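You operate a simulated robot arm through the tools that you are given. There is no shell and no other tool.

The job below is to be done with a simulated robot arm. You get a single attempt, and the scene is never put back.

Task
Change the press over to the punch size on the card.
Fine: free the lock, old punch into the stand's empty hole, new punch down in the ram, lock it; no stroke; the third punch stays in its hole. Where these are worked on the way, their far stop is far enough and under half their travel is too little: punch lock.
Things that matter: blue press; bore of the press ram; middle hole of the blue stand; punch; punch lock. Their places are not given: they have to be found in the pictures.

Only the result counts: the job must be done as asked and must still hold three seconds after the hand-in. Knocking over, shifting, dropping, spilling or breaking anything else fails it.

Robot
A 5-joint arm with a two-finger parallel gripper, fixed in place. Base frame: the origin is at the foot of the arm, x ahead of it, y to its left, z up; the work surface is at about z = 0. Lengths are in mm, angles in degrees, forces in N, time in s.
With the tool pointing down near the work surface it reaches from about 260 to 600 mm from the base axis. Its first joint turns from -66.0 to 66.0 degrees. The tool tilts only in the upright plane through the base axis and itself; it spins freely about its own axis. Payload 1.57 kg.
The TCP is the grasp point between the finger pads, 30 mm short of the fingertips. In the tool frame z runs along the fingers and y along their closing line. The gripper opens to 80 mm. The fingers are 17 mm wide and 12 mm thick; the gripper's body (40 by 82 mm) begins 80 mm behind the TCP.
Orientation is that of the tool frame in the base frame, as a unit quaternion [x, y, z, w]. With the fingers straight down and closing along the base's y, the tool's x points along the base's -x, its y along +y and its z along -z.

Tools
- The arm moves only by the tool send_rows. Its argument "steps" is a list that holds one entry, the list of rows, each a list of 7 numbers: the shift along the tool's x, y, z in mm, then the turn, a rotation vector about the tool's x, y, z in degrees, then the opening, from 0 (shut) to 1 (fully open). In form: [[[tx, ty, tz, ax, ay, az, fingers], ...]]. A call has 1 to 20 rows; each row is the pose to reach, as a shift and turn from the pose commanded when the call began, along the tool's axes at that moment. Each row takes 0.2 s and may step no farther than 50 mm and 8.6 degrees from the row before; otherwise, or with a gripper value out of range, the whole call is refused. A pose out of reach is approached as far as the arm can. The call stops where the force on the tool passes 40 N (or 10 N more than at its start, if that is more) or the arm is blocked; 0.2 s more then pass. The fingers move at their own pace (about 153 mm/s each) and stop on an object; they squeeze with about 35 N. The grip force told is the motor's: it shows also when the fingers shut on nothing. Time passes only in rows, and 0.2 s behind the last, so rows that repeat a pose let the fingers close. The reply holds the time, the measured pose of the TCP, the force on the tool along the base axes, the opening and the grip force, in the units named above and with some noise, with the torque about the TCP (base axes, N m) and any sound that the robot's microphone picked up.
- Cameras (640 x 400 px; columns grow to the right, rows downward): "scene" is fixed at [62.4, 418.8, 536.5]; the picture's right is [-0.45, -0.89, 0.00], its down [-0.41, 0.21, -0.89] and it looks along [0.79, -0.40, -0.46] (base axes); focal length 274 px, centre (320, 200). "wrist" rides on the gripper at [72, -7, -122] in the tool frame; the picture's right is [0.09, 1.00, 0.00], its down [-0.84, 0.08, -0.54] and it looks along [-0.54, 0.05, 0.84] (tool axes); focal length 238 px, centre (320, 200).
- get_image(camera): a new picture of that camera. No time passes.
- locate(camera, pixels): for up to 12 pixels [column, row] of the newest picture of that camera ("zoom" is the newest enlarged one), the place [x, y, z] in the base frame of the surface seen there, good to about 3 mm. No time passes.
- enlarge(camera, box): a new picture of the part [left, top, right, bottom] of that camera's present view, enlarged. No time passes.
- hand_in(): hands the job in; it is judged then, once.

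Open the gripper and draw the arm clear of the work before you hand the job in, unless the task says otherwise.

The tools are called after ">>>" as a command line: name --argument value ..., lists and objects as JSON in quotes. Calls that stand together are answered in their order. send_rows: Moves the arm, as the interface text tells. Its arguments: {"type":"object","properties":{"steps":{"type":"array","items":{"type":"array","items":{"type":"array","items":{"type":"number"}}}}},"required":["steps"]} The other tools are called the same way: get_image (camera) takes a picture; locate (camera, pixels) gives the place of the surface under pixels of a picture; enlarge (camera, box) takes an enlarged picture of a part of a camera's view; hand_in () hands the job in.

At the start:

```text
t: 0.0
ee_pos: [269.5, 300.6, 386.5]
orientation: [0.001, 1.0, 0.001, 0.0]
wrist_force: [-0.3, 0.0, 0.4]
torque: [0.02, 0.01, -0.01]
gripper_width: 80.1
grip_force: 0.1
```

scene: 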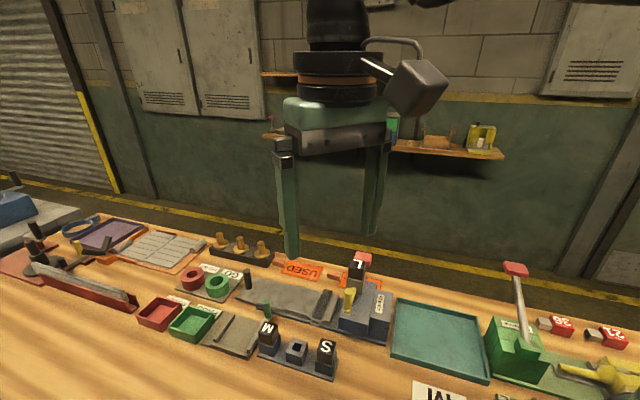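
wrist: 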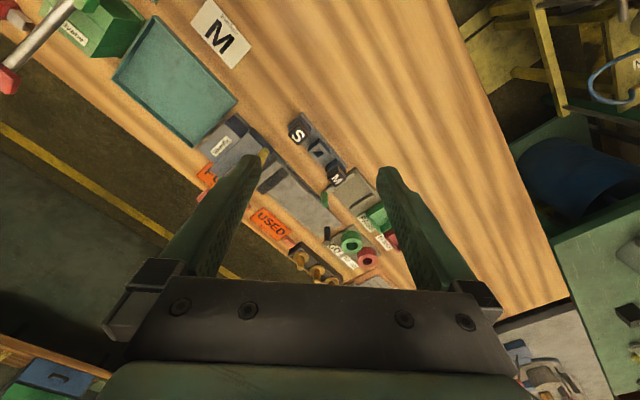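

The scene shows a stand with punches M and S (about 268,330 and 326,350) and a press with L near (360,290); the card reads "M". I enlarge these areas.

>>> enlarge --camera "scene" --box '[220, 240, 420, 390]'

>>> enlarge --camera "wrist" --box '[180, 80, 400, 220]'

```text
2.67 times, centred on (320, 315) of scene
```

zoom: 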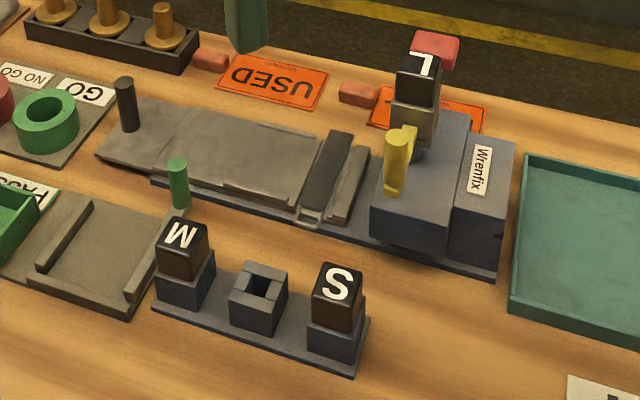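

```text
2.86 times, centred on (290, 150) of wrist
```

zoom: 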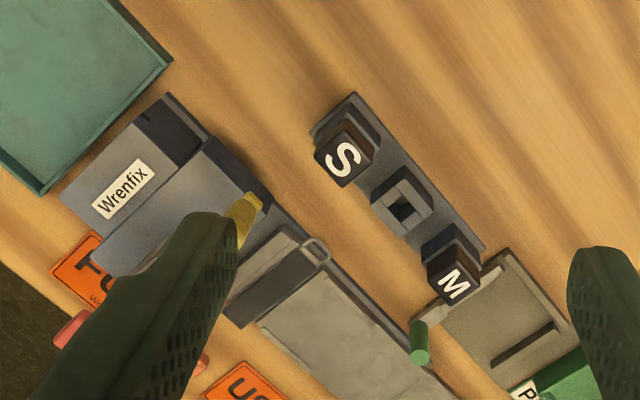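

The yellow lever at zoom (397,155) may be the lock or something else; I look at the card and the other devices before moving.

>>> enlarge --camera "scene" --box '[400, 240, 640, 400]'

>>> enlarge --camera "wrist" --box '[0, 0, 260, 160]'

>>> enlarge --camera "scene" --box '[320, 240, 410, 350]'

>>> enlarge --camera "scene" --box '[0, 180, 240, 340]'

```text
2.50 times, centred on (520, 320) of scene
```

zoom: 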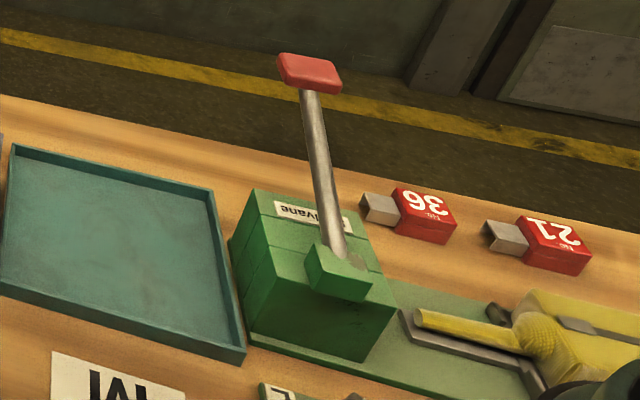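

```text
2.46 times, centred on (130, 80) of wrist
```

zoom: 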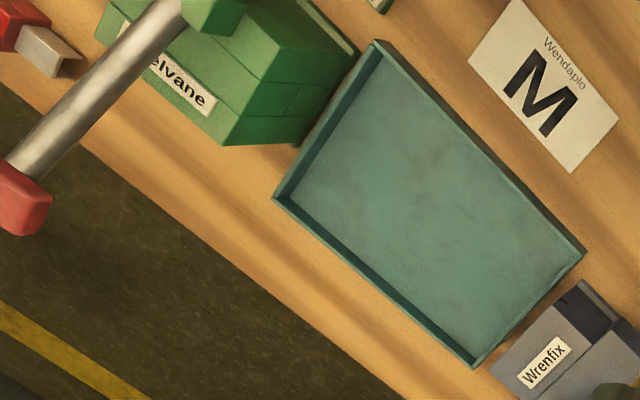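

```text
3.64 times, centred on (365, 295) of scene
```

zoom: 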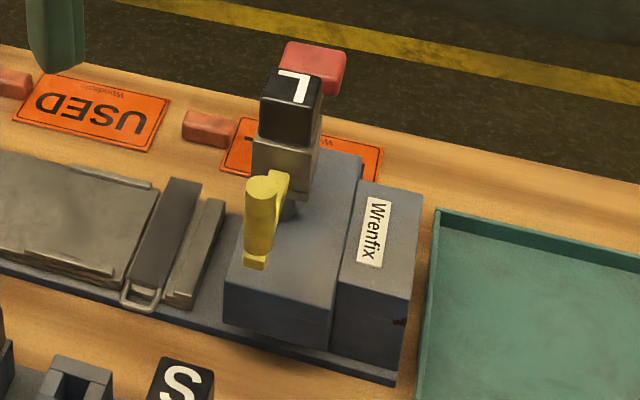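

```text
2.50 times, centred on (120, 260) of scene
```

zoom: 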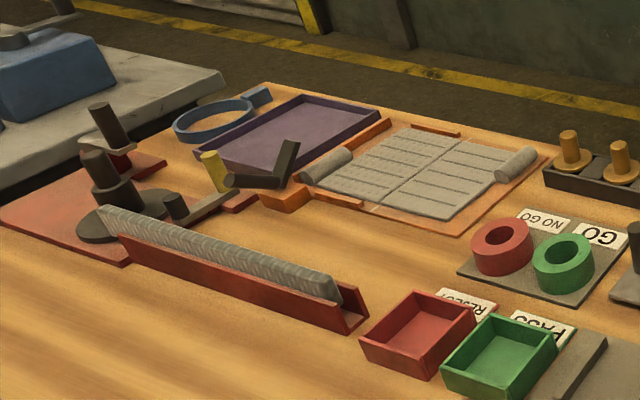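

I locate the main features in the scene picture: M top (268,328), stand hole (297,345), S top (326,346), L top (358,264), lever (349,291) and so on.

>>> get_image --camera "scene"

>>> locate --camera "scene" --pixels '[[268, 327], [291, 344], [325, 346], [358, 264], [349, 291], [347, 312], [364, 257], [356, 297], [366, 305], [385, 300], [340, 331], [355, 282]]'

>>> enlarge --camera "scene" --box '[330, 245, 400, 290]'

```text
taken
```

scene: 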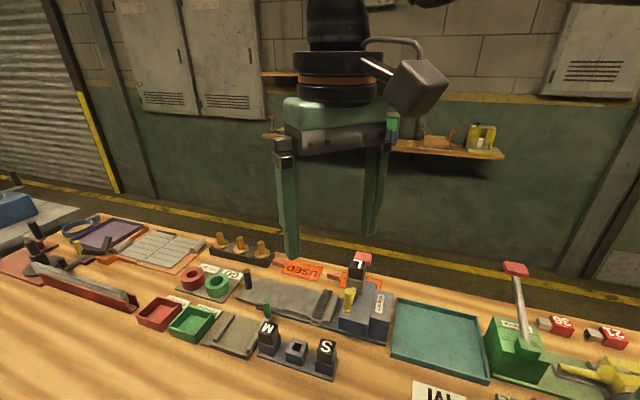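

```text
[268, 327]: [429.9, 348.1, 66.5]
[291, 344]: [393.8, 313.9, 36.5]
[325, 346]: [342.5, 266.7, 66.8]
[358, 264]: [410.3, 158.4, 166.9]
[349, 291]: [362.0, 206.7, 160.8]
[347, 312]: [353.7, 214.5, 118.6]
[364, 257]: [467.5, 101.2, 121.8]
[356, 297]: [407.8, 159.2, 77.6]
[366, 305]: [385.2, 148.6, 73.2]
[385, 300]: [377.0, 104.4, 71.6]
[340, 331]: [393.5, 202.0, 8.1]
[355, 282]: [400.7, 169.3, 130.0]
```

```text
8.89 times, centred on (365, 268) of scene
```

zoom: 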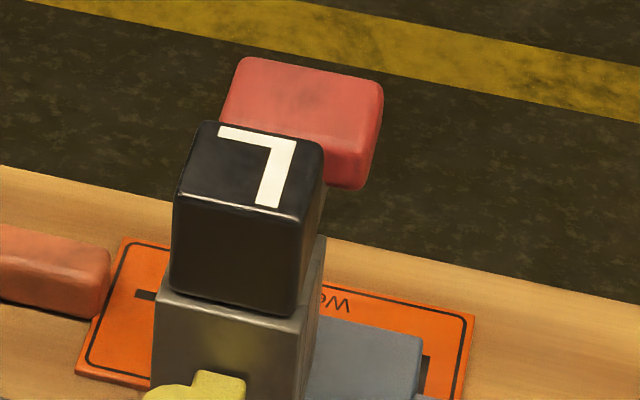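

The press ram is near (408,160), with punch L on top to z≈167 and a yellow lever around (358,210,118–161). I move the wrist camera nearer to view it, staying well above everything.

>>> send_rows --steps '[[[-15, -25, 14, 0, 0, 0, 1], [-30, -50, 28, 0, 0, 0, 1], [-45, -75, 42, 0, 0, 0, 1], [-60, -100, 56, 0, 0, 0, 1], [-60, -100, 56, 0, 0, 0, 1]]]'

>>> get_image --camera "wrist"

>>> get_image --camera "scene"

>>> enlarge --camera "wrist" --box '[200, 60, 440, 220]'

```text
t: 1.2
ee_pos: [331.1, 199.1, 330.0]
orientation: [0.0, 1.0, 0.0, 0.0]
wrist_force: [-0.9, -0.1, 0.0]
torque: [-0.02, 0.01, 0.0]
gripper_width: 79.7
grip_force: 0.1
```

```text
taken
```

wrist: 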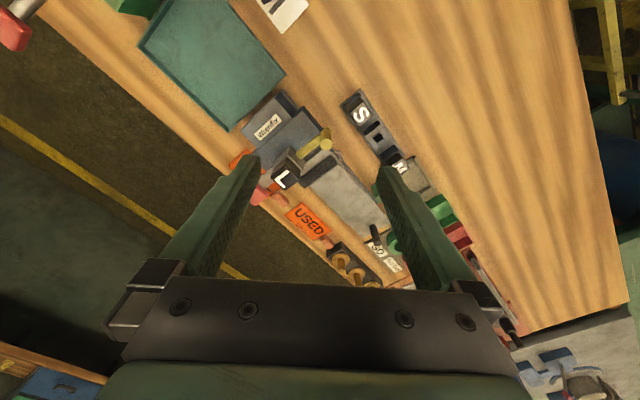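

```text
taken
```

scene: 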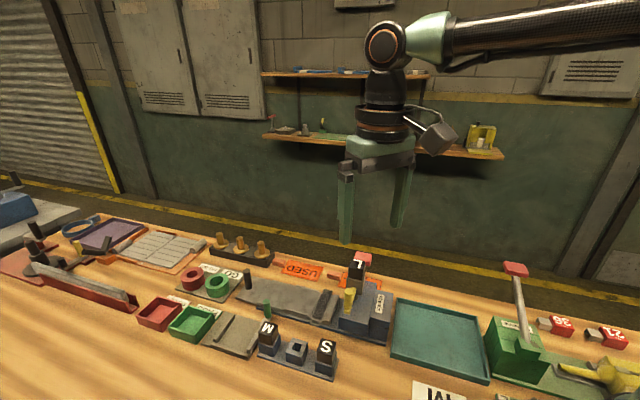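

```text
2.50 times, centred on (320, 140) of wrist
```

zoom: 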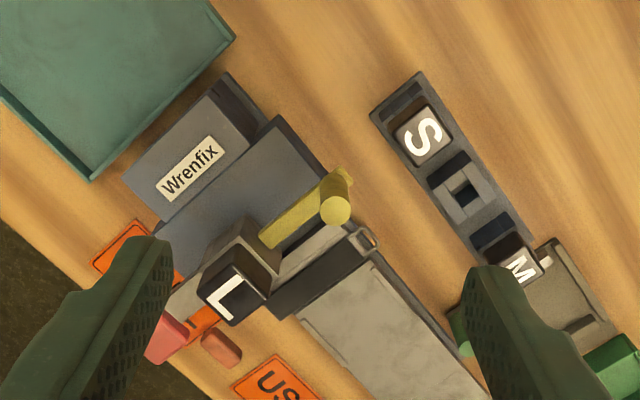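

The lever runs from the ram side (zoom 268,238) out to a knob (335,210). I locate points on the lever, the ram and the punch.

>>> locate --camera "zoom" --pixels '[[335, 210], [342, 178], [322, 192], [300, 212], [270, 238], [240, 250], [230, 225], [222, 293], [258, 285], [255, 240], [285, 190], [180, 180]]'

>>> enlarge --camera "wrist" --box '[255, 110, 345, 200]'

```text
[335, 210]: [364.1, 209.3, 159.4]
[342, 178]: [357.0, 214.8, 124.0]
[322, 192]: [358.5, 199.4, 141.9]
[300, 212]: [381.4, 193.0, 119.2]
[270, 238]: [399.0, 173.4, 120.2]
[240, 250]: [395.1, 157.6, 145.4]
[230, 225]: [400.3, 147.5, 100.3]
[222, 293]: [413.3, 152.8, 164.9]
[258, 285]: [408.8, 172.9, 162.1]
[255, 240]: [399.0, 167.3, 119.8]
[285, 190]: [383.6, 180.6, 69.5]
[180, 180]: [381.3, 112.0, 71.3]
```

```text
4.44 times, centred on (300, 155) of wrist
```

zoom: 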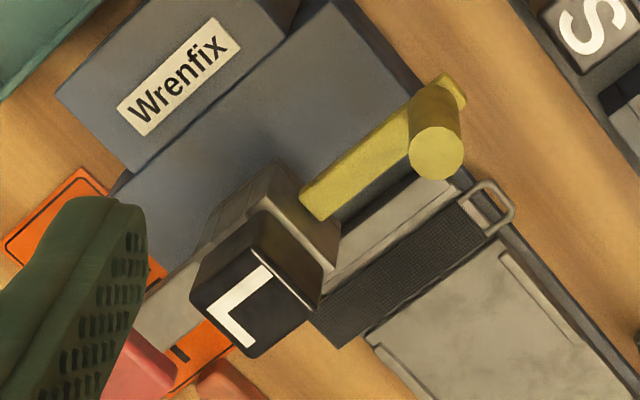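

I zoom further from both cameras to see how the lever is hinged and where its stops are.

>>> enlarge --camera "scene" --box '[335, 270, 380, 320]'

>>> enlarge --camera "wrist" --box '[280, 120, 340, 165]'

>>> enlarge --camera "scene" --box '[250, 310, 345, 385]'

```text
8.00 times, centred on (358, 295) of scene
```

zoom: 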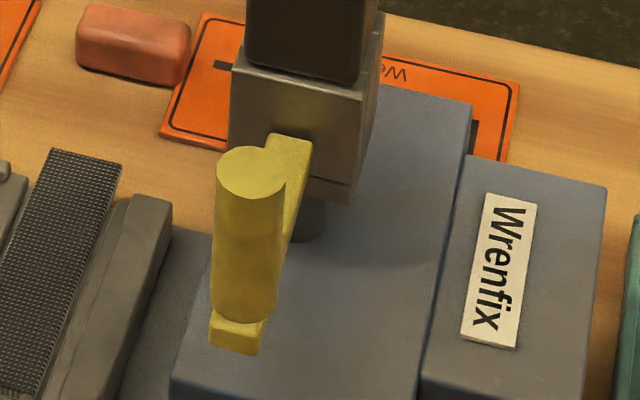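

```text
8.89 times, centred on (310, 142) of wrist
```

zoom: 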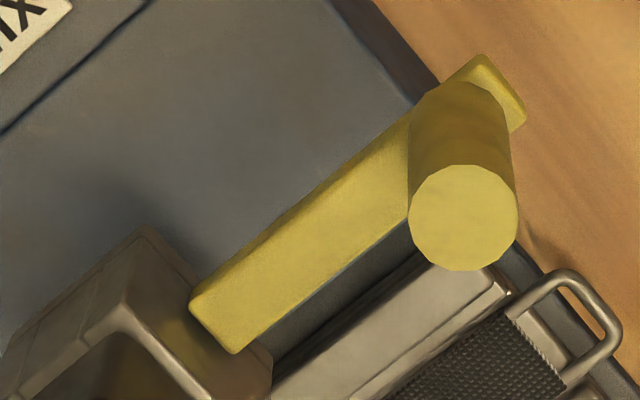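

```text
5.33 times, centred on (298, 348) of scene
```

zoom: 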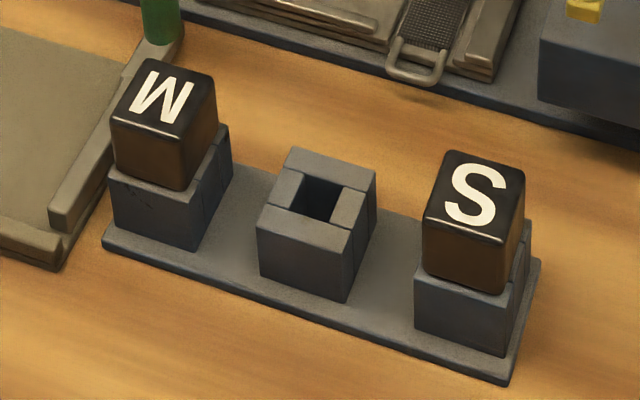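

The lever is a horizontal bar at z≈120 running out from the ram face at about 134°, with a vertical knob (top about (363,208,160)). I move above the knob with the closing line turned across the bar and stay at a safe height.

>>> send_rows --steps '[[[-5, 1.5, 16, 0, 0, 7.5, 1], [-10, 3, 32, 0, 0, 15, 1], [-16, 4.5, 50, 0, 0, 22.5, 1], [-21, 6, 66, 0, 0, 30, 1], [-27, 7.5, 83, 0, 0, 37.5, 1], [-32, 9, 100, 0, 0, 45, 1], [-32, 9, 100, 0, 0, 45, 1]]]'

>>> get_image --camera "wrist"

>>> get_image --camera "scene"

```text
t: 2.8
ee_pos: [362.0, 210.7, 229.8]
orientation: [0.384, 0.924, 0.001, 0.001]
wrist_force: [-0.1, -0.4, 0.0]
torque: [0.02, 0.02, 0.03]
gripper_width: 80.1
grip_force: 0.1
```

```text
taken
```

wrist: 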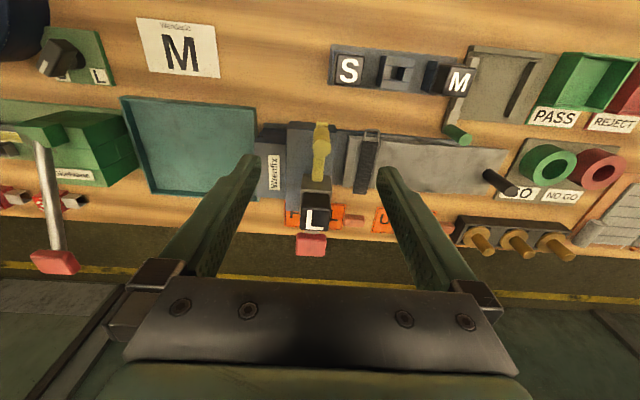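

```text
taken
```

scene: 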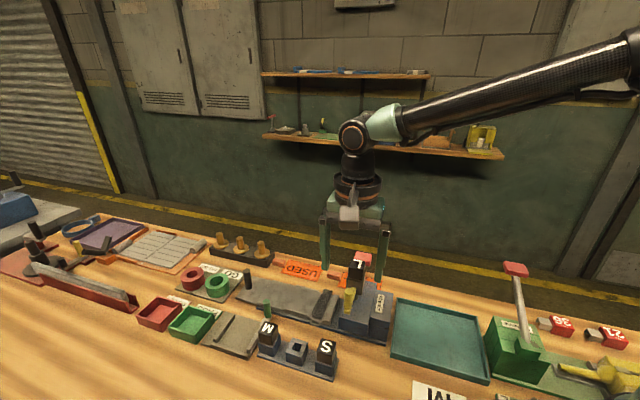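

The stand row now appears aligned with the image. I zoom in on the cards to be sure of the size, and on the lever area.

>>> enlarge --camera "wrist" --box '[0, 10, 240, 110]'

>>> enlarge --camera "wrist" --box '[240, 110, 400, 260]'

>>> enlarge --camera "wrist" --box '[320, 30, 490, 130]'

```text
2.67 times, centred on (120, 60) of wrist
```

zoom: 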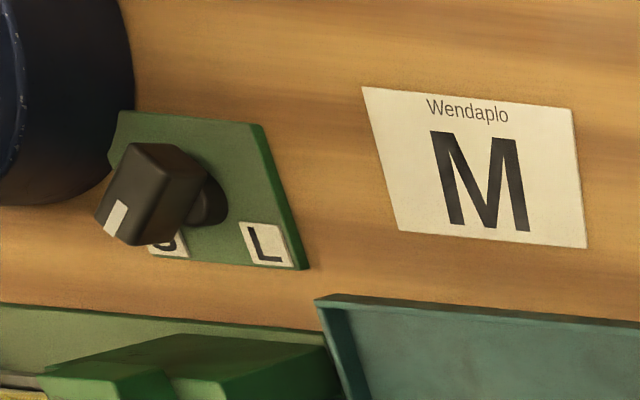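

```text
2.67 times, centred on (320, 185) of wrist
```

zoom: 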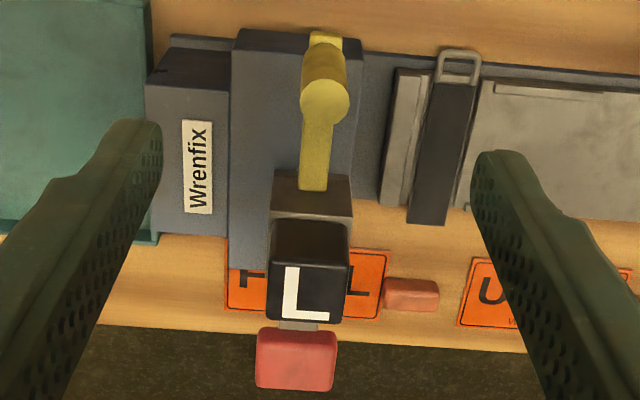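

```text
3.76 times, centred on (405, 80) of wrist
```

zoom: 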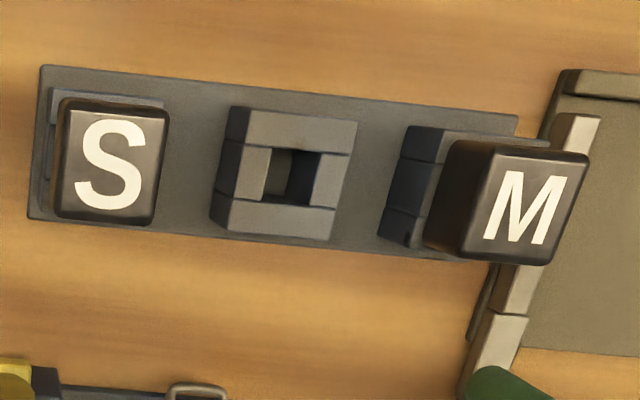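

The card reads M, so M goes in and L comes out. I locate knob, ram and punch head edges from this aligned view.

>>> enlarge --camera "wrist" --box '[280, 115, 360, 245]'

>>> locate --camera "wrist" --pixels '[[322, 148], [313, 148], [331, 148], [322, 140], [322, 156], [318, 178], [303, 205], [329, 205], [302, 228], [329, 230], [316, 205], [316, 228]]'

```text
3.08 times, centred on (320, 180) of wrist
```

zoom: 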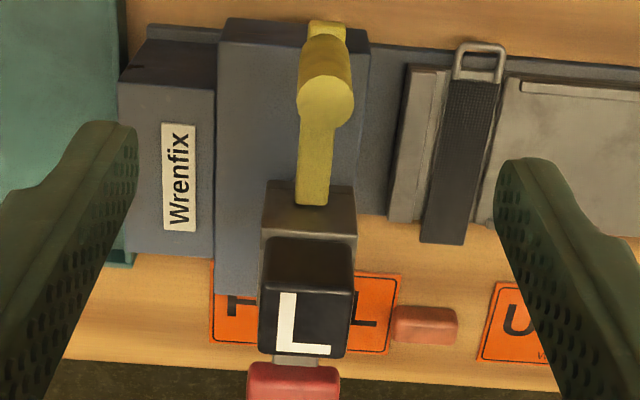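

```text
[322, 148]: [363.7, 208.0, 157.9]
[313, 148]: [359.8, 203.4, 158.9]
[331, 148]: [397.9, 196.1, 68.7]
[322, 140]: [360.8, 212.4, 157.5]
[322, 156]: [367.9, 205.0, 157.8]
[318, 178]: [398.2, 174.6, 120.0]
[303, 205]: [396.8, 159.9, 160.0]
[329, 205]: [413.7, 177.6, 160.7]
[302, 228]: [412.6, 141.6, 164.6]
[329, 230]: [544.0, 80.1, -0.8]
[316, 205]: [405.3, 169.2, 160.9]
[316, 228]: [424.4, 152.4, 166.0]
```

The knob is at about (363.7,208), ram axis at about (413,160), angle about 45°. I lower the open fingers around the knob and then narrow them to cage it.

>>> send_rows --steps '[[[-1.5, -0.4, 20, 0, 0, 0, 1], [-3.1, -0.7, 40, 0, 0, 0, 1], [-3.1, -0.7, 55, 0, 0, 0, 1], [-3.1, -0.7, 70, 0, 0, 0, 1], [-3.1, -0.7, 70, 0, 0, 0, 0.6], [-3.1, -0.7, 70, 0, 0, 0, 0.4], [-3.1, -0.7, 70, 0, 0, 0, 0.3], [-3.1, -0.7, 70, 0, 0, 0, 0.3]]]'

>>> enlarge --camera "wrist" --box '[220, 80, 440, 260]'

>>> enlarge --camera "scene" --box '[300, 220, 420, 340]'

```text
t: 4.6
ee_pos: [363.7, 206.7, 159.6]
orientation: [0.383, 0.924, 0.0, 0.001]
wrist_force: [0.4, 0.2, 0.3]
torque: [0.0, -0.03, 0.01]
gripper_width: 24.1
grip_force: 0.0
```

```text
2.22 times, centred on (330, 170) of wrist
```

zoom: 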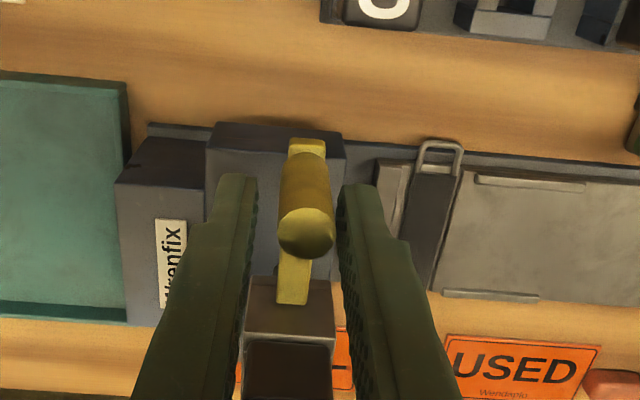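

```text
3.33 times, centred on (360, 280) of scene
```

zoom: 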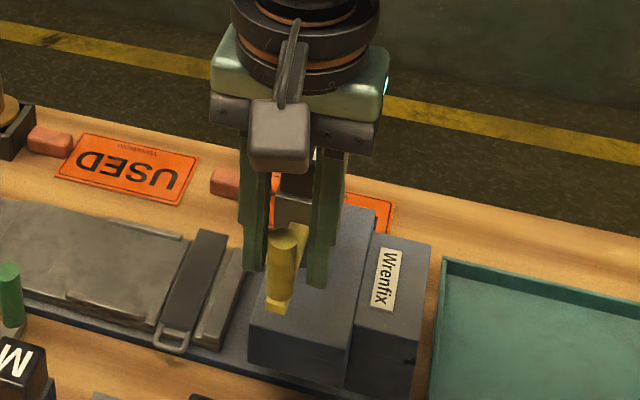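

The knob sits between the pads. I test a gentle sideways push toward tool +y and watch the force.

>>> send_rows --steps '[[[1, 1.5, 0, 0, 0, 0, 0.3], [1, 3, 0, 0, 0, 0, 0.3], [1, 4.5, 0, 0, 0, 0, 0.3], [1, 6, 0, 0, 0, 0, 0.3], [1, 7, 0, 0, 0, 0, 0.3], [1, 8, 0, 0, 0, 0, 0.3]]]'

>>> enlarge --camera "wrist" --box '[220, 80, 440, 260]'

```text
t: 6.0
ee_pos: [368.5, 213.3, 159.0]
orientation: [0.382, 0.924, 0.0, 0.0]
wrist_force: [-1.2, 0.1, 0.5]
torque: [0.01, 0.0, -0.01]
gripper_width: 24.8
grip_force: 0.1
```

```text
2.22 times, centred on (330, 170) of wrist
```

zoom: 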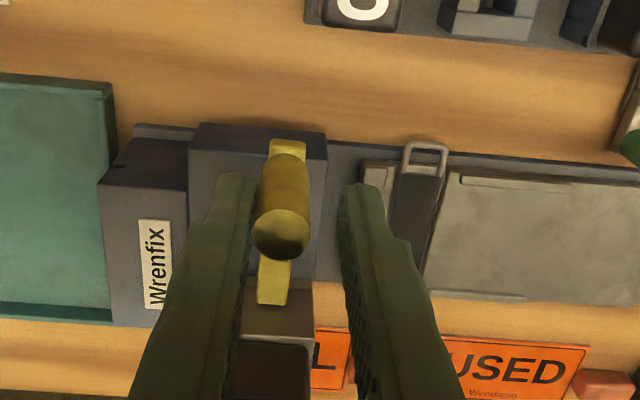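

The left pad is just reaching the knob with little force yet; I continue the same push a few mm further.

>>> send_rows --steps '[[[0, 1, 0, 0, 0, 0, 0.3], [0, 2, 0, 0, 0, 0, 0.3], [0, 3, 0, 0, 0, 0, 0.3], [0, 4, 0, 0, 0, 0, 0.3], [0, 5, 0, 0, 0, 0, 0.3], [0, 6, 0, 0, 0, 0, 0.3]]]'

>>> enlarge --camera "wrist" --box '[220, 80, 440, 260]'

```text
t: 7.4
ee_pos: [373.1, 216.6, 160.2]
orientation: [0.383, 0.924, 0.0, 0.0]
wrist_force: [0.1, 0.1, 0.2]
torque: [-0.02, 0.0, 0.0]
gripper_width: 24.1
grip_force: 0.3
```

```text
2.22 times, centred on (330, 170) of wrist
```

zoom: 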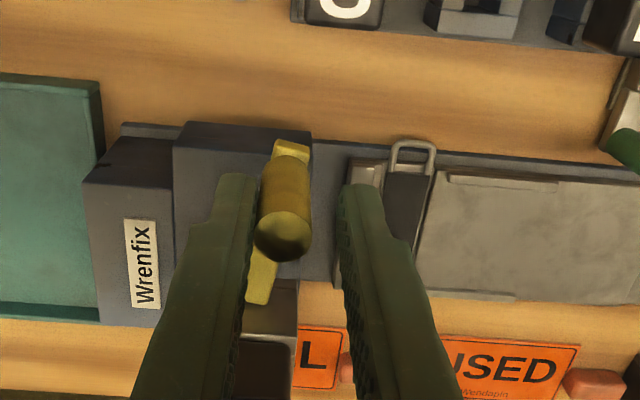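

The lever turns freely about a vertical axis near the ram face (bar now tilted in the picture). I keep pushing along an arc about (397,175), turning the tool with it.

>>> send_rows --steps '[[[-1.1, 4.2, 0, 0, 0, 8, 0.3], [-2.8, 8.1, 0, 0, 0, 16, 0.3], [-4.7, 11.8, 0, 0, 0, 24, 0.3], [-6.9, 15.4, 0, 0, 0, 30, 0.3], [-9.5, 18.7, 0, 0, 0, 35, 0.3], [-12.4, 21.8, 0, 0, 0, 40, 0.3], [-15.6, 24.6, 0, 0, 0, 45, 0.3]]]'

>>> get_image --camera "wrist"

>>> enlarge --camera "scene" --box '[300, 220, 420, 340]'

```text
t: 9.0
ee_pos: [400.9, 223.5, 158.9]
orientation: [0.708, 0.706, 0.0, 0.0]
wrist_force: [0.4, 0.7, -0.5]
torque: [0.03, -0.01, -0.01]
gripper_width: 24.2
grip_force: 0.3
```

```text
taken
```

wrist: 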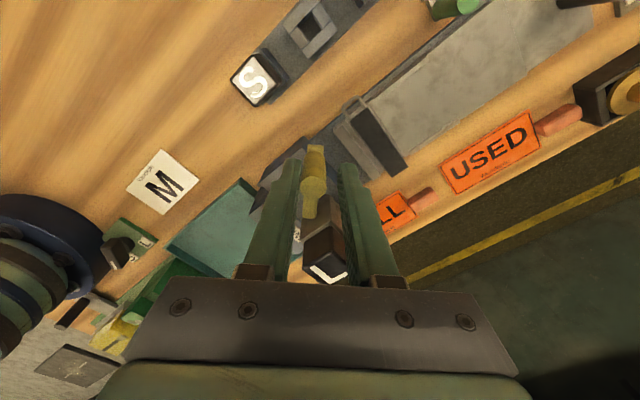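

```text
3.33 times, centred on (360, 280) of scene
```

zoom: 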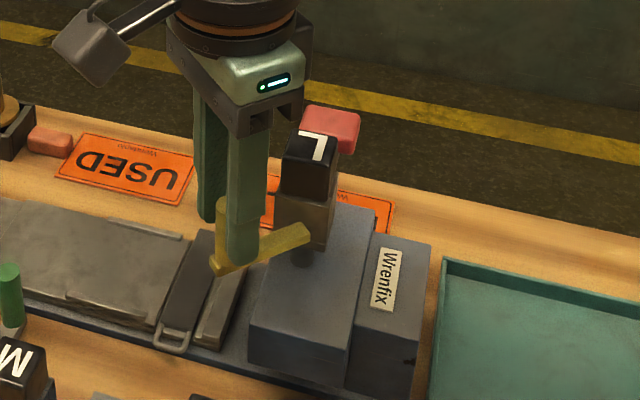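

The lever follows smoothly with no stop yet (θ≈90°). I check the knob position before continuing.

>>> enlarge --camera "wrist" --box '[250, 110, 410, 290]'

>>> locate --camera "wrist" --pixels '[[314, 185], [316, 150], [309, 212], [311, 200], [306, 216]]'

```text
2.22 times, centred on (330, 200) of wrist
```

zoom: 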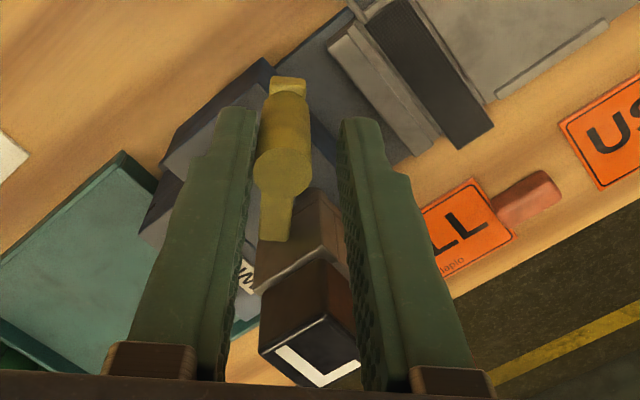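

```text
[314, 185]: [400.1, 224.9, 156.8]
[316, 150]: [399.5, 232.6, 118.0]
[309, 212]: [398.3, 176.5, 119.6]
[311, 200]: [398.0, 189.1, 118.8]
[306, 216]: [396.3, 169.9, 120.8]
```

Pivot is about (398,174), radius ≈49. I continue the arc toward θ≈42°, watching for the stop.

>>> send_rows --steps '[[[-1.1, 8.4, 0, 0, 0, 8, 0.3], [-3.1, 15, 0, 0, 0, 16, 0.3], [-6.1, 21.3, 0, 0, 0, 24, 0.3], [-9.9, 27.1, 0, 0, 0, 32, 0.3], [-12.1, 29.8, 0, 0, 0, 36, 0.3], [-14.5, 32.3, 0, 0, 0, 40, 0.3]]]'

>>> enlarge --camera "wrist" --box '[250, 110, 410, 290]'

>>> enlarge --camera "scene" --box '[300, 220, 420, 340]'

```text
t: 10.1
ee_pos: [420.4, 213.9, 156.8]
orientation: [0.877, 0.48, -0.014, 0.0]
wrist_force: [-21.5, 20.9, 1.6]
torque: [-0.07, 0.55, -0.12]
gripper_width: 50.1
grip_force: 14.6
stopped in row 5: the force on the tool passed its limit at 41 N (the readings are from after the stop); the commanded pose is now the measured one
```

```text
2.22 times, centred on (330, 200) of wrist
```

zoom: 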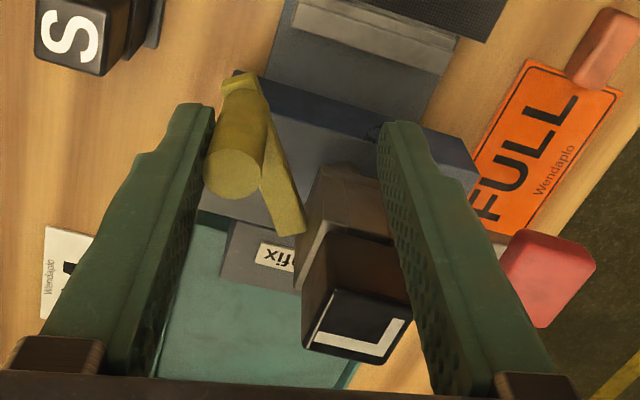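

```text
3.33 times, centred on (360, 280) of scene
```

zoom: 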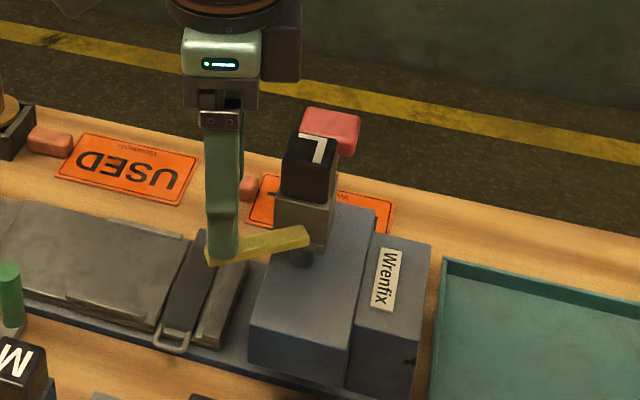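

The lever hit its stop (41 N) and the fingers were pushed apart. I locate the knob to see the stop angle, then back off.

>>> get_image --camera "wrist"

>>> locate --camera "zoom" --pixels '[[210, 255]]'

>>> locate --camera "wrist" --pixels '[[291, 189], [286, 182], [296, 150], [319, 210], [312, 192]]'

```text
taken
```

wrist: 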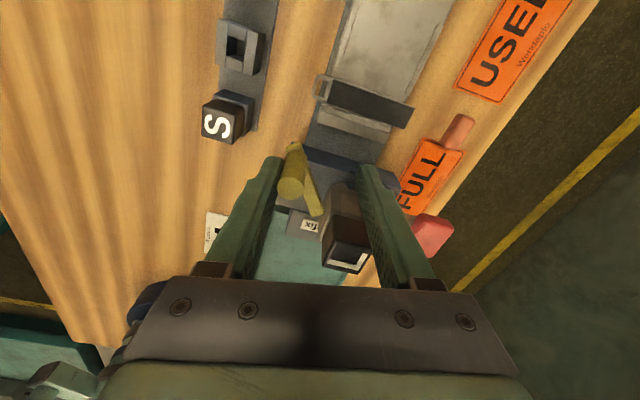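

```text
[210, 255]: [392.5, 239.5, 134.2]
```

```text
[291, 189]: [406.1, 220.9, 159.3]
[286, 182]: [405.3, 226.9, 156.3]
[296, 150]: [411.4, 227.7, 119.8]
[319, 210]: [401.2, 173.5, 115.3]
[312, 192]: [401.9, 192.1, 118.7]
```

The knob is at (406,221), i.e. the lever turned about 55° from 135° to 80° and rests on its stop. I open fully and lift away.

>>> send_rows --steps '[[[0, 0, 0, 0, 0, 0, 0.75], [0, 0, 0, 0, 0, 0, 1], [0, 0, -30, 0, 0, 0, 1], [0, 0, -60, 0, 0, 0, 1], [0, 0, -90, 0, 0, 0, 1], [0, 0, -90, 0, 0, 0, 1]]]'

>>> get_image --camera "wrist"

>>> enlarge --camera "scene" --box '[300, 220, 420, 340]'

```text
t: 11.5
ee_pos: [425.2, 212.5, 247.0]
orientation: [0.879, 0.477, -0.01, 0.0]
wrist_force: [0.4, -0.3, 0.4]
torque: [-0.01, -0.05, -0.01]
gripper_width: 79.7
grip_force: 0.0
```

```text
taken
```

wrist: 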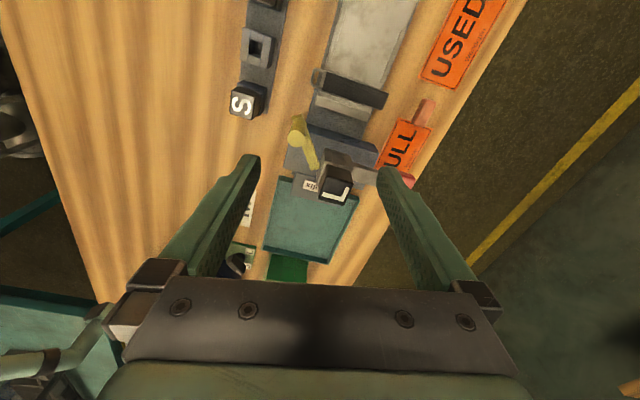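

```text
3.33 times, centred on (360, 280) of scene
```

zoom: 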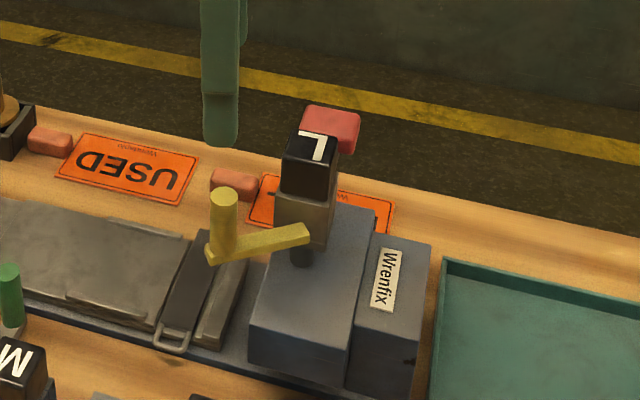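

The lever stays in the freed position. Next I move above punch L, first correcting the slight tilt, then spinning the closing line to 45°.

>>> send_rows --steps '[[[-17, 6, 0, -0.56, 1.0, 0, 1], [-34, 12, 0, -0.56, 1.0, 0, 1], [-50, 18, 0, -0.56, 1.0, 0, 1]]]'

>>> send_rows --steps '[[[0, 0, 0, 0, 0, -8, 1], [0, 0, 0, 0, 0, -16, 1], [0, 0, 0, 0, 0, -24, 1], [0, 0, 0, 0, 0, -32, 1], [0, 0, 0, 0, 0, -40, 1], [0, 0, 0, 0, 0, -48, 1], [0, 0, 0, 0, 0, -56, 1], [0, 0, 0, 0, 0, -64, 1], [0, 0, 0, 0, 0, -71, 1], [0, 0, 0, 0, 0, -77.6, 1], [0, 0, 0, 0, 0, -77.6, 1]]]'

>>> enlarge --camera "wrist" --box '[240, 80, 400, 260]'

>>> get_image --camera "wrist"

```text
t: 12.3
ee_pos: [413.4, 160.6, 248.5]
orientation: [0.879, 0.477, -0.001, 0.0]
wrist_force: [1.0, -1.1, -0.5]
torque: [0.01, 0.02, -0.02]
gripper_width: 79.9
grip_force: 0.0
```

```text
t: 14.7
ee_pos: [413.1, 160.4, 248.3]
orientation: [0.385, 0.923, -0.001, 0.0]
wrist_force: [-0.8, -0.1, 0.1]
torque: [0.0, -0.01, -0.01]
gripper_width: 79.9
grip_force: 0.1
```

```text
2.22 times, centred on (320, 170) of wrist
```

zoom: 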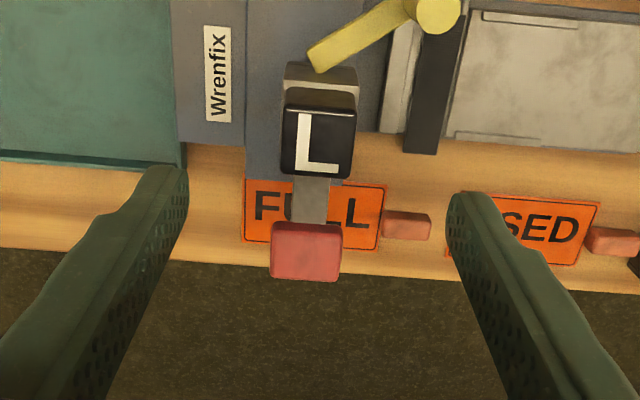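

```text
taken
```

wrist: 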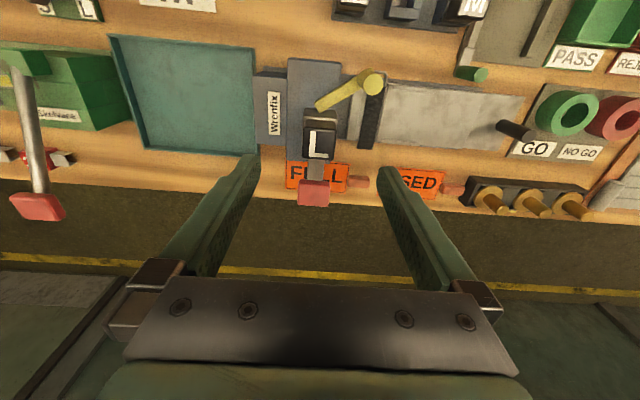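

I take a tight zoom on the head and ram to measure head edges, ram top height and the yaw.

>>> enlarge --camera "wrist" --box '[290, 100, 350, 170]'

```text
5.71 times, centred on (320, 135) of wrist
```

zoom: 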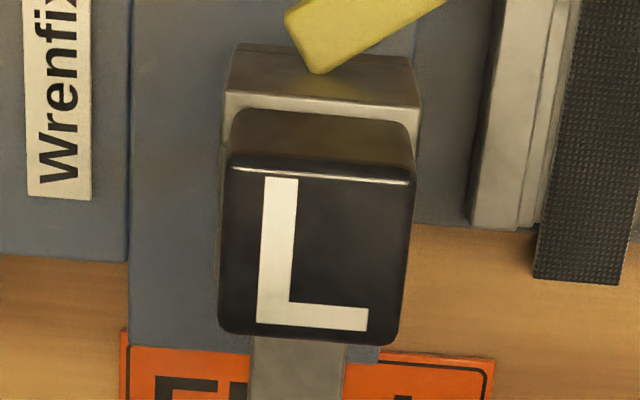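

>>> locate --camera "zoom" --pixels '[[240, 175], [398, 185], [232, 320], [388, 332], [318, 250], [320, 140], [240, 120], [410, 130], [320, 96], [320, 82], [240, 100], [230, 300]]'

```text
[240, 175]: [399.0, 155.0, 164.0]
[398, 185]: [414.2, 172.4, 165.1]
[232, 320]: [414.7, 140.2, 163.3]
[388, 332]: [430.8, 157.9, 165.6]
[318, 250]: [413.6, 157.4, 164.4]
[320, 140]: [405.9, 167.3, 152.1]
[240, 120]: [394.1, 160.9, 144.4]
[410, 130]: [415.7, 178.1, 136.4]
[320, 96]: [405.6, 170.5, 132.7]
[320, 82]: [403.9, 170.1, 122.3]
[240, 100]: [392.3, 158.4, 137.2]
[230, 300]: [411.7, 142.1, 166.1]
```

Head is aligned with the tool (≈45°), centre ≈(413,159), top ≈165, ram top ≈136 and a bit wider than the head. I descend to TCP z≈170 so the tips stay above the ram, then grip.

>>> send_rows --steps '[[[-0.7, -1.3, 25, 0, 0, 0, 1], [-0.7, -1.3, 50, 0, 0, 0, 1], [-0.7, -1.3, 65, 0, 0, 0, 1], [-0.7, -1.3, 78, 0, 0, 0, 1], [-0.7, -1.3, 78, 0, 0, 0, 1]]]'

>>> enlarge --camera "wrist" --box '[240, 80, 400, 260]'

>>> enlarge --camera "scene" --box '[320, 220, 400, 320]'

```text
t: 15.9
ee_pos: [412.2, 158.7, 170.2]
orientation: [0.386, 0.923, -0.001, -0.001]
wrist_force: [-0.9, -0.2, 0.2]
torque: [-0.01, -0.01, 0.0]
gripper_width: 79.9
grip_force: 0.0
```

```text
2.22 times, centred on (320, 170) of wrist
```

zoom: 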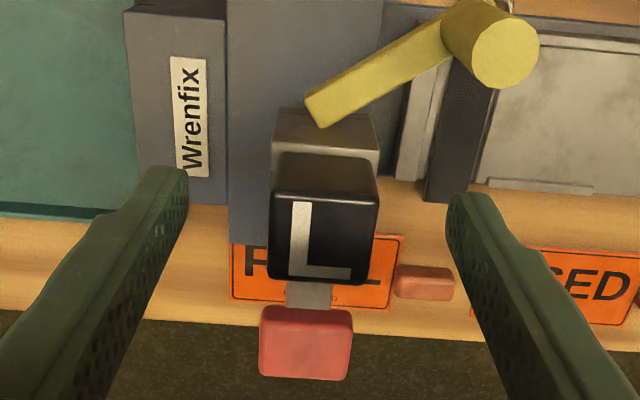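

```text
4.00 times, centred on (360, 270) of scene
```

zoom: 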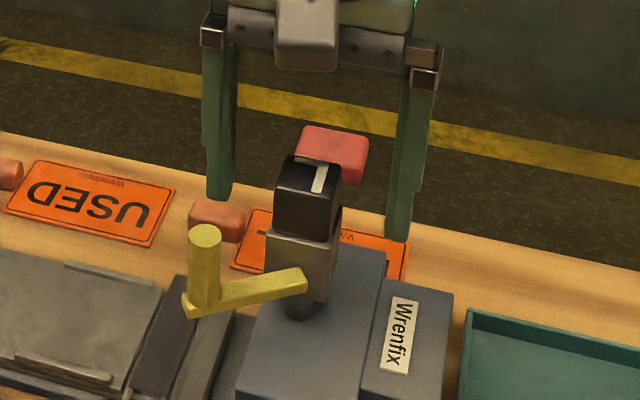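

The head lies centred between the fingers. I close the gripper on it.

>>> send_rows --steps '[[[0, 0, 0, 0, 0, 0, 0.6], [0, 0, 0, 0, 0, 0, 0.4], [0, 0, 0, 0, 0, 0, 0.25], [0, 0, 0, 0, 0, 0, 0.25], [0, 0, 0, 0, 0, 0, 0.25]]]'

>>> enlarge --camera "scene" --box '[320, 220, 400, 320]'

```text
t: 17.1
ee_pos: [412.4, 160.0, 170.6]
orientation: [0.386, 0.923, -0.001, -0.001]
wrist_force: [0.2, 0.7, 0.1]
torque: [0.02, 0.02, 0.02]
gripper_width: 29.0
grip_force: 34.7
```

```text
4.00 times, centred on (360, 270) of scene
```

zoom: 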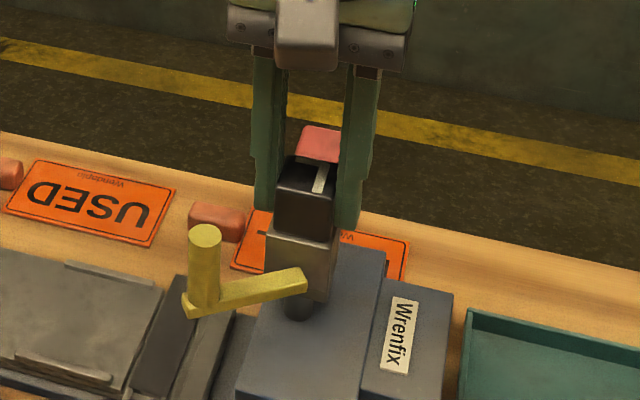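

The grip holds at 29 mm, 35 N. I lift gently by 12 mm to see whether the punch slides free.

>>> send_rows --steps '[[[0, 0, -2, 0, 0, 0, 0.2], [0, 0, -4, 0, 0, 0, 0.2], [0, 0, -8, 0, 0, 0, 0.2], [0, 0, -12, 0, 0, 0, 0.2]]]'

>>> enlarge --camera "scene" --box '[320, 220, 400, 320]'

```text
t: 18.1
ee_pos: [411.9, 160.2, 183.0]
orientation: [0.386, 0.922, -0.001, 0.0]
wrist_force: [0.0, 0.4, 0.8]
torque: [0.03, -0.02, -0.01]
gripper_width: 30.1
grip_force: 0.1
```

```text
4.00 times, centred on (360, 270) of scene
```

zoom: 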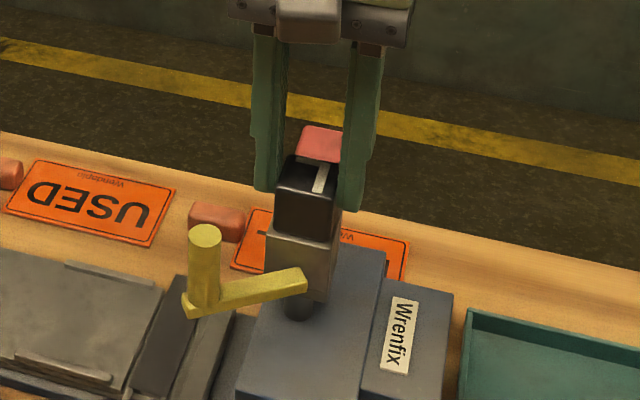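

The fingers rose but the head stayed, and the grip force now reads about 0. I hold still with the same command and read again.

>>> send_rows --steps '[[[0, 0, 0, 0, 0, 0, 0.2], [0, 0, 0, 0, 0, 0, 0.2]]]'

>>> enlarge --camera "wrist" --box '[260, 110, 380, 260]'

```text
t: 18.7
ee_pos: [411.8, 160.4, 182.6]
orientation: [0.386, 0.922, -0.001, 0.0]
wrist_force: [0.6, -0.7, 1.1]
torque: [0.02, -0.02, 0.01]
gripper_width: 29.0
grip_force: 34.6
```

```text
2.67 times, centred on (320, 185) of wrist
```

zoom: 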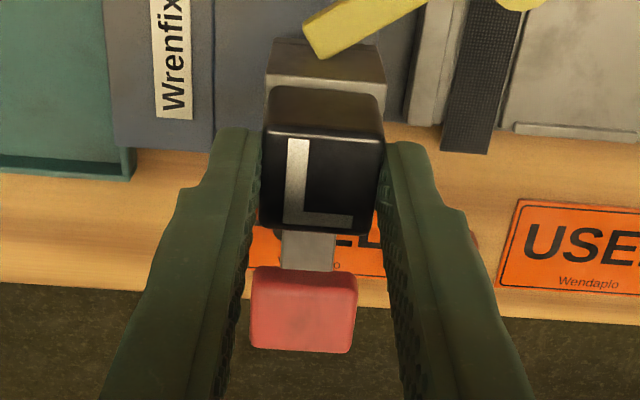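

The pads regripped at 29 mm higher on the head. I check whether the head moved at all.

>>> get_image --camera "wrist"

>>> locate --camera "zoom" --pixels '[[320, 180], [340, 145], [320, 110], [325, 82], [325, 62], [285, 225]]'

>>> enlarge --camera "scene" --box '[335, 240, 385, 310]'

```text
taken
```

wrist: 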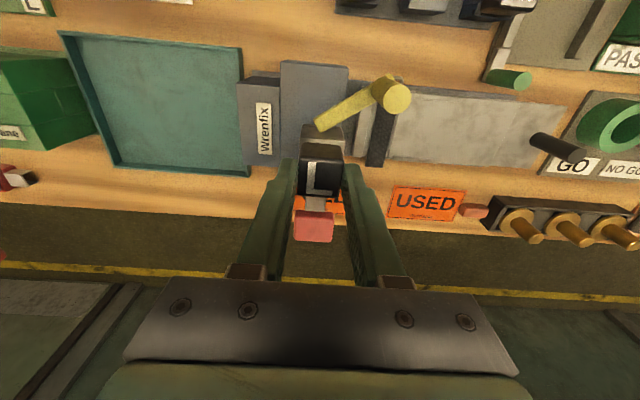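

```text
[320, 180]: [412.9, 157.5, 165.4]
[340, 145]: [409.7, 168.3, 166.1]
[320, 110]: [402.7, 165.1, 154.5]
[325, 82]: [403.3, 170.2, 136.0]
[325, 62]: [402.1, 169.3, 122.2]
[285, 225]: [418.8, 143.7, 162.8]
```

```text
5.71 times, centred on (360, 275) of scene
```

zoom: 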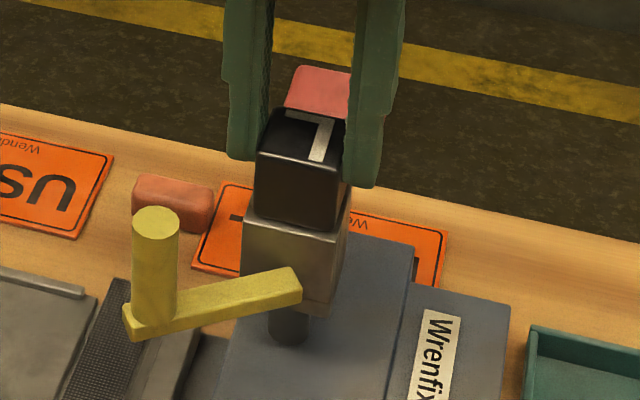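

The head did not rise. I reopen slightly, lower again, grip fully closed-commanded, then lift in a tiny step to read the pulling force.

>>> send_rows --steps '[[[0, 0, 0, 0, 0, 0, 0.5], [0, 0, 0, 0, 0, 0, 0.5], [0, 0, 6, 0, 0, 0, 0.5], [0, 0, 12.5, 0, 0, 0, 0.5], [0, 0, 12.5, 0, 0, 0, 0], [0, 0, 12.5, 0, 0, 0, 0], [0, 0, 12.5, 0, 0, 0, 0], [0, 0, 12.5, 0, 0, 0, 0]]]'

>>> send_rows --steps '[[[0, 0, -0.5, 0, 0, 0, 0], [0, 0, -1, 0, 0, 0, 0], [0, 0, -1.5, 0, 0, 0, 0]]]'

```text
t: 20.5
ee_pos: [412.0, 159.4, 169.5]
orientation: [0.386, 0.923, -0.001, 0.0]
wrist_force: [-0.1, -0.3, 0.5]
torque: [0.03, -0.04, -0.02]
gripper_width: 28.9
grip_force: 35.3
```

```text
t: 21.3
ee_pos: [412.7, 159.5, 171.0]
orientation: [0.386, 0.923, 0.0, 0.0]
wrist_force: [-0.1, -0.4, -0.5]
torque: [-0.01, 0.01, 0.02]
gripper_width: 28.7
grip_force: 35.0
```

The 1.5 mm lift cost no force. I lift another 3 mm slowly and look.

>>> send_rows --steps '[[[0, 0, -1, 0, 0, 0, 0], [0, 0, -2, 0, 0, 0, 0], [0, 0, -3, 0, 0, 0, 0], [0, 0, -3, 0, 0, 0, 0]]]'

>>> enlarge --camera "scene" --box '[335, 240, 385, 310]'

```text
t: 22.3
ee_pos: [413.6, 159.0, 174.4]
orientation: [0.386, 0.922, -0.001, 0.0]
wrist_force: [0.1, 0.1, -0.6]
torque: [-0.01, 0.0, -0.02]
gripper_width: 29.1
grip_force: 35.5
```

```text
5.71 times, centred on (360, 275) of scene
```

zoom: 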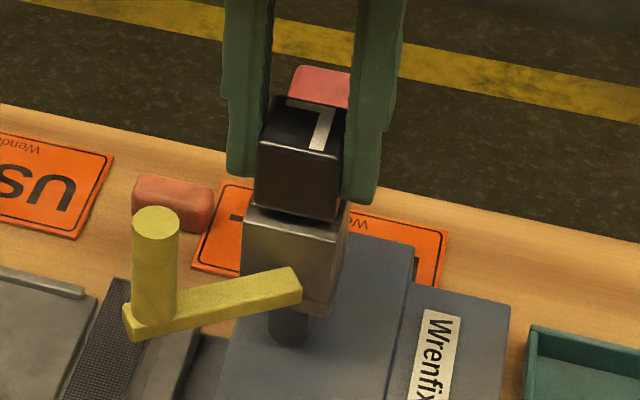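

The head is rising now (gap visible above the ram). I continue slowly upward with the grip commanded shut.

>>> send_rows --steps '[[[0, 0, -3, 0, 0, 0, 0], [0, 0, -6, 0, 0, 0, 0], [0, 0, -9, 0, 0, 0, 0], [0, 0, -12, 0, 0, 0, 0], [0, 0, -15, 0, 0, 0, 0], [0, 0, -18, 0, 0, 0, 0], [0, 0, -21, 0, 0, 0, 0], [0, 0, -24, 0, 0, 0, 0]]]'

>>> enlarge --camera "scene" --box '[335, 230, 385, 300]'

```text
t: 24.1
ee_pos: [413.3, 159.6, 198.0]
orientation: [0.386, 0.923, 0.0, -0.001]
wrist_force: [-0.3, 0.1, -1.5]
torque: [0.01, 0.01, -0.01]
gripper_width: 29.1
grip_force: 34.5
```

```text
5.71 times, centred on (360, 265) of scene
```

zoom: 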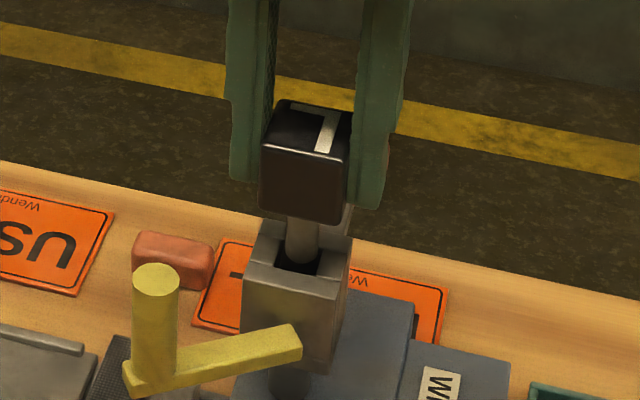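

The shank is coming out of the bore cleanly. I keep lifting until it is fully out.

>>> send_rows --steps '[[[0, 0, -4, 0, 0, 0, 0], [0, 0, -8, 0, 0, 0, 0], [0, 0, -12, 0, 0, 0, 0], [0, 0, -16, 0, 0, 0, 0], [0, 0, -20, 0, 0, 0, 0], [0, 0, -24, 0, 0, 0, 0], [0, 0, -28, 0, 0, 0, 0], [0, 0, -32, 0, 0, 0, 0], [0, 0, -36, 0, 0, 0, 0], [0, 0, -40, 0, 0, 0, 0], [0, 0, -44, 0, 0, 0, 0], [0, 0, -48, 0, 0, 0, 0], [0, 0, -52, 0, 0, 0, 0]]]'

>>> enlarge --camera "scene" --box '[320, 190, 400, 300]'

>>> enlarge --camera "wrist" --box '[240, 100, 400, 260]'

```text
t: 26.9
ee_pos: [412.3, 158.6, 251.1]
orientation: [0.386, 0.923, 0.0, -0.001]
wrist_force: [-0.7, 0.4, -0.9]
torque: [-0.01, -0.01, -0.02]
gripper_width: 29.1
grip_force: 35.2
```

```text
3.64 times, centred on (360, 245) of scene
```

zoom: 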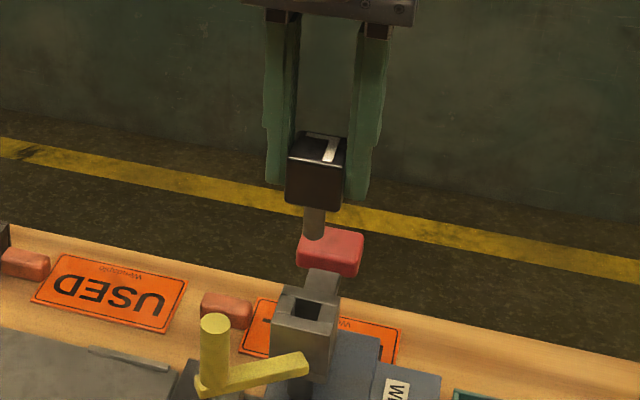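

```text
2.50 times, centred on (320, 180) of wrist
```

zoom: 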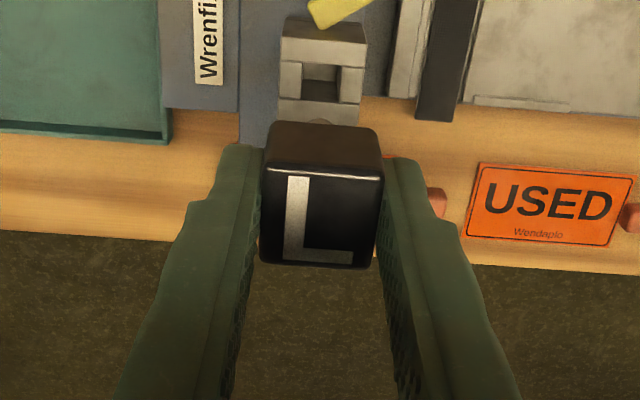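

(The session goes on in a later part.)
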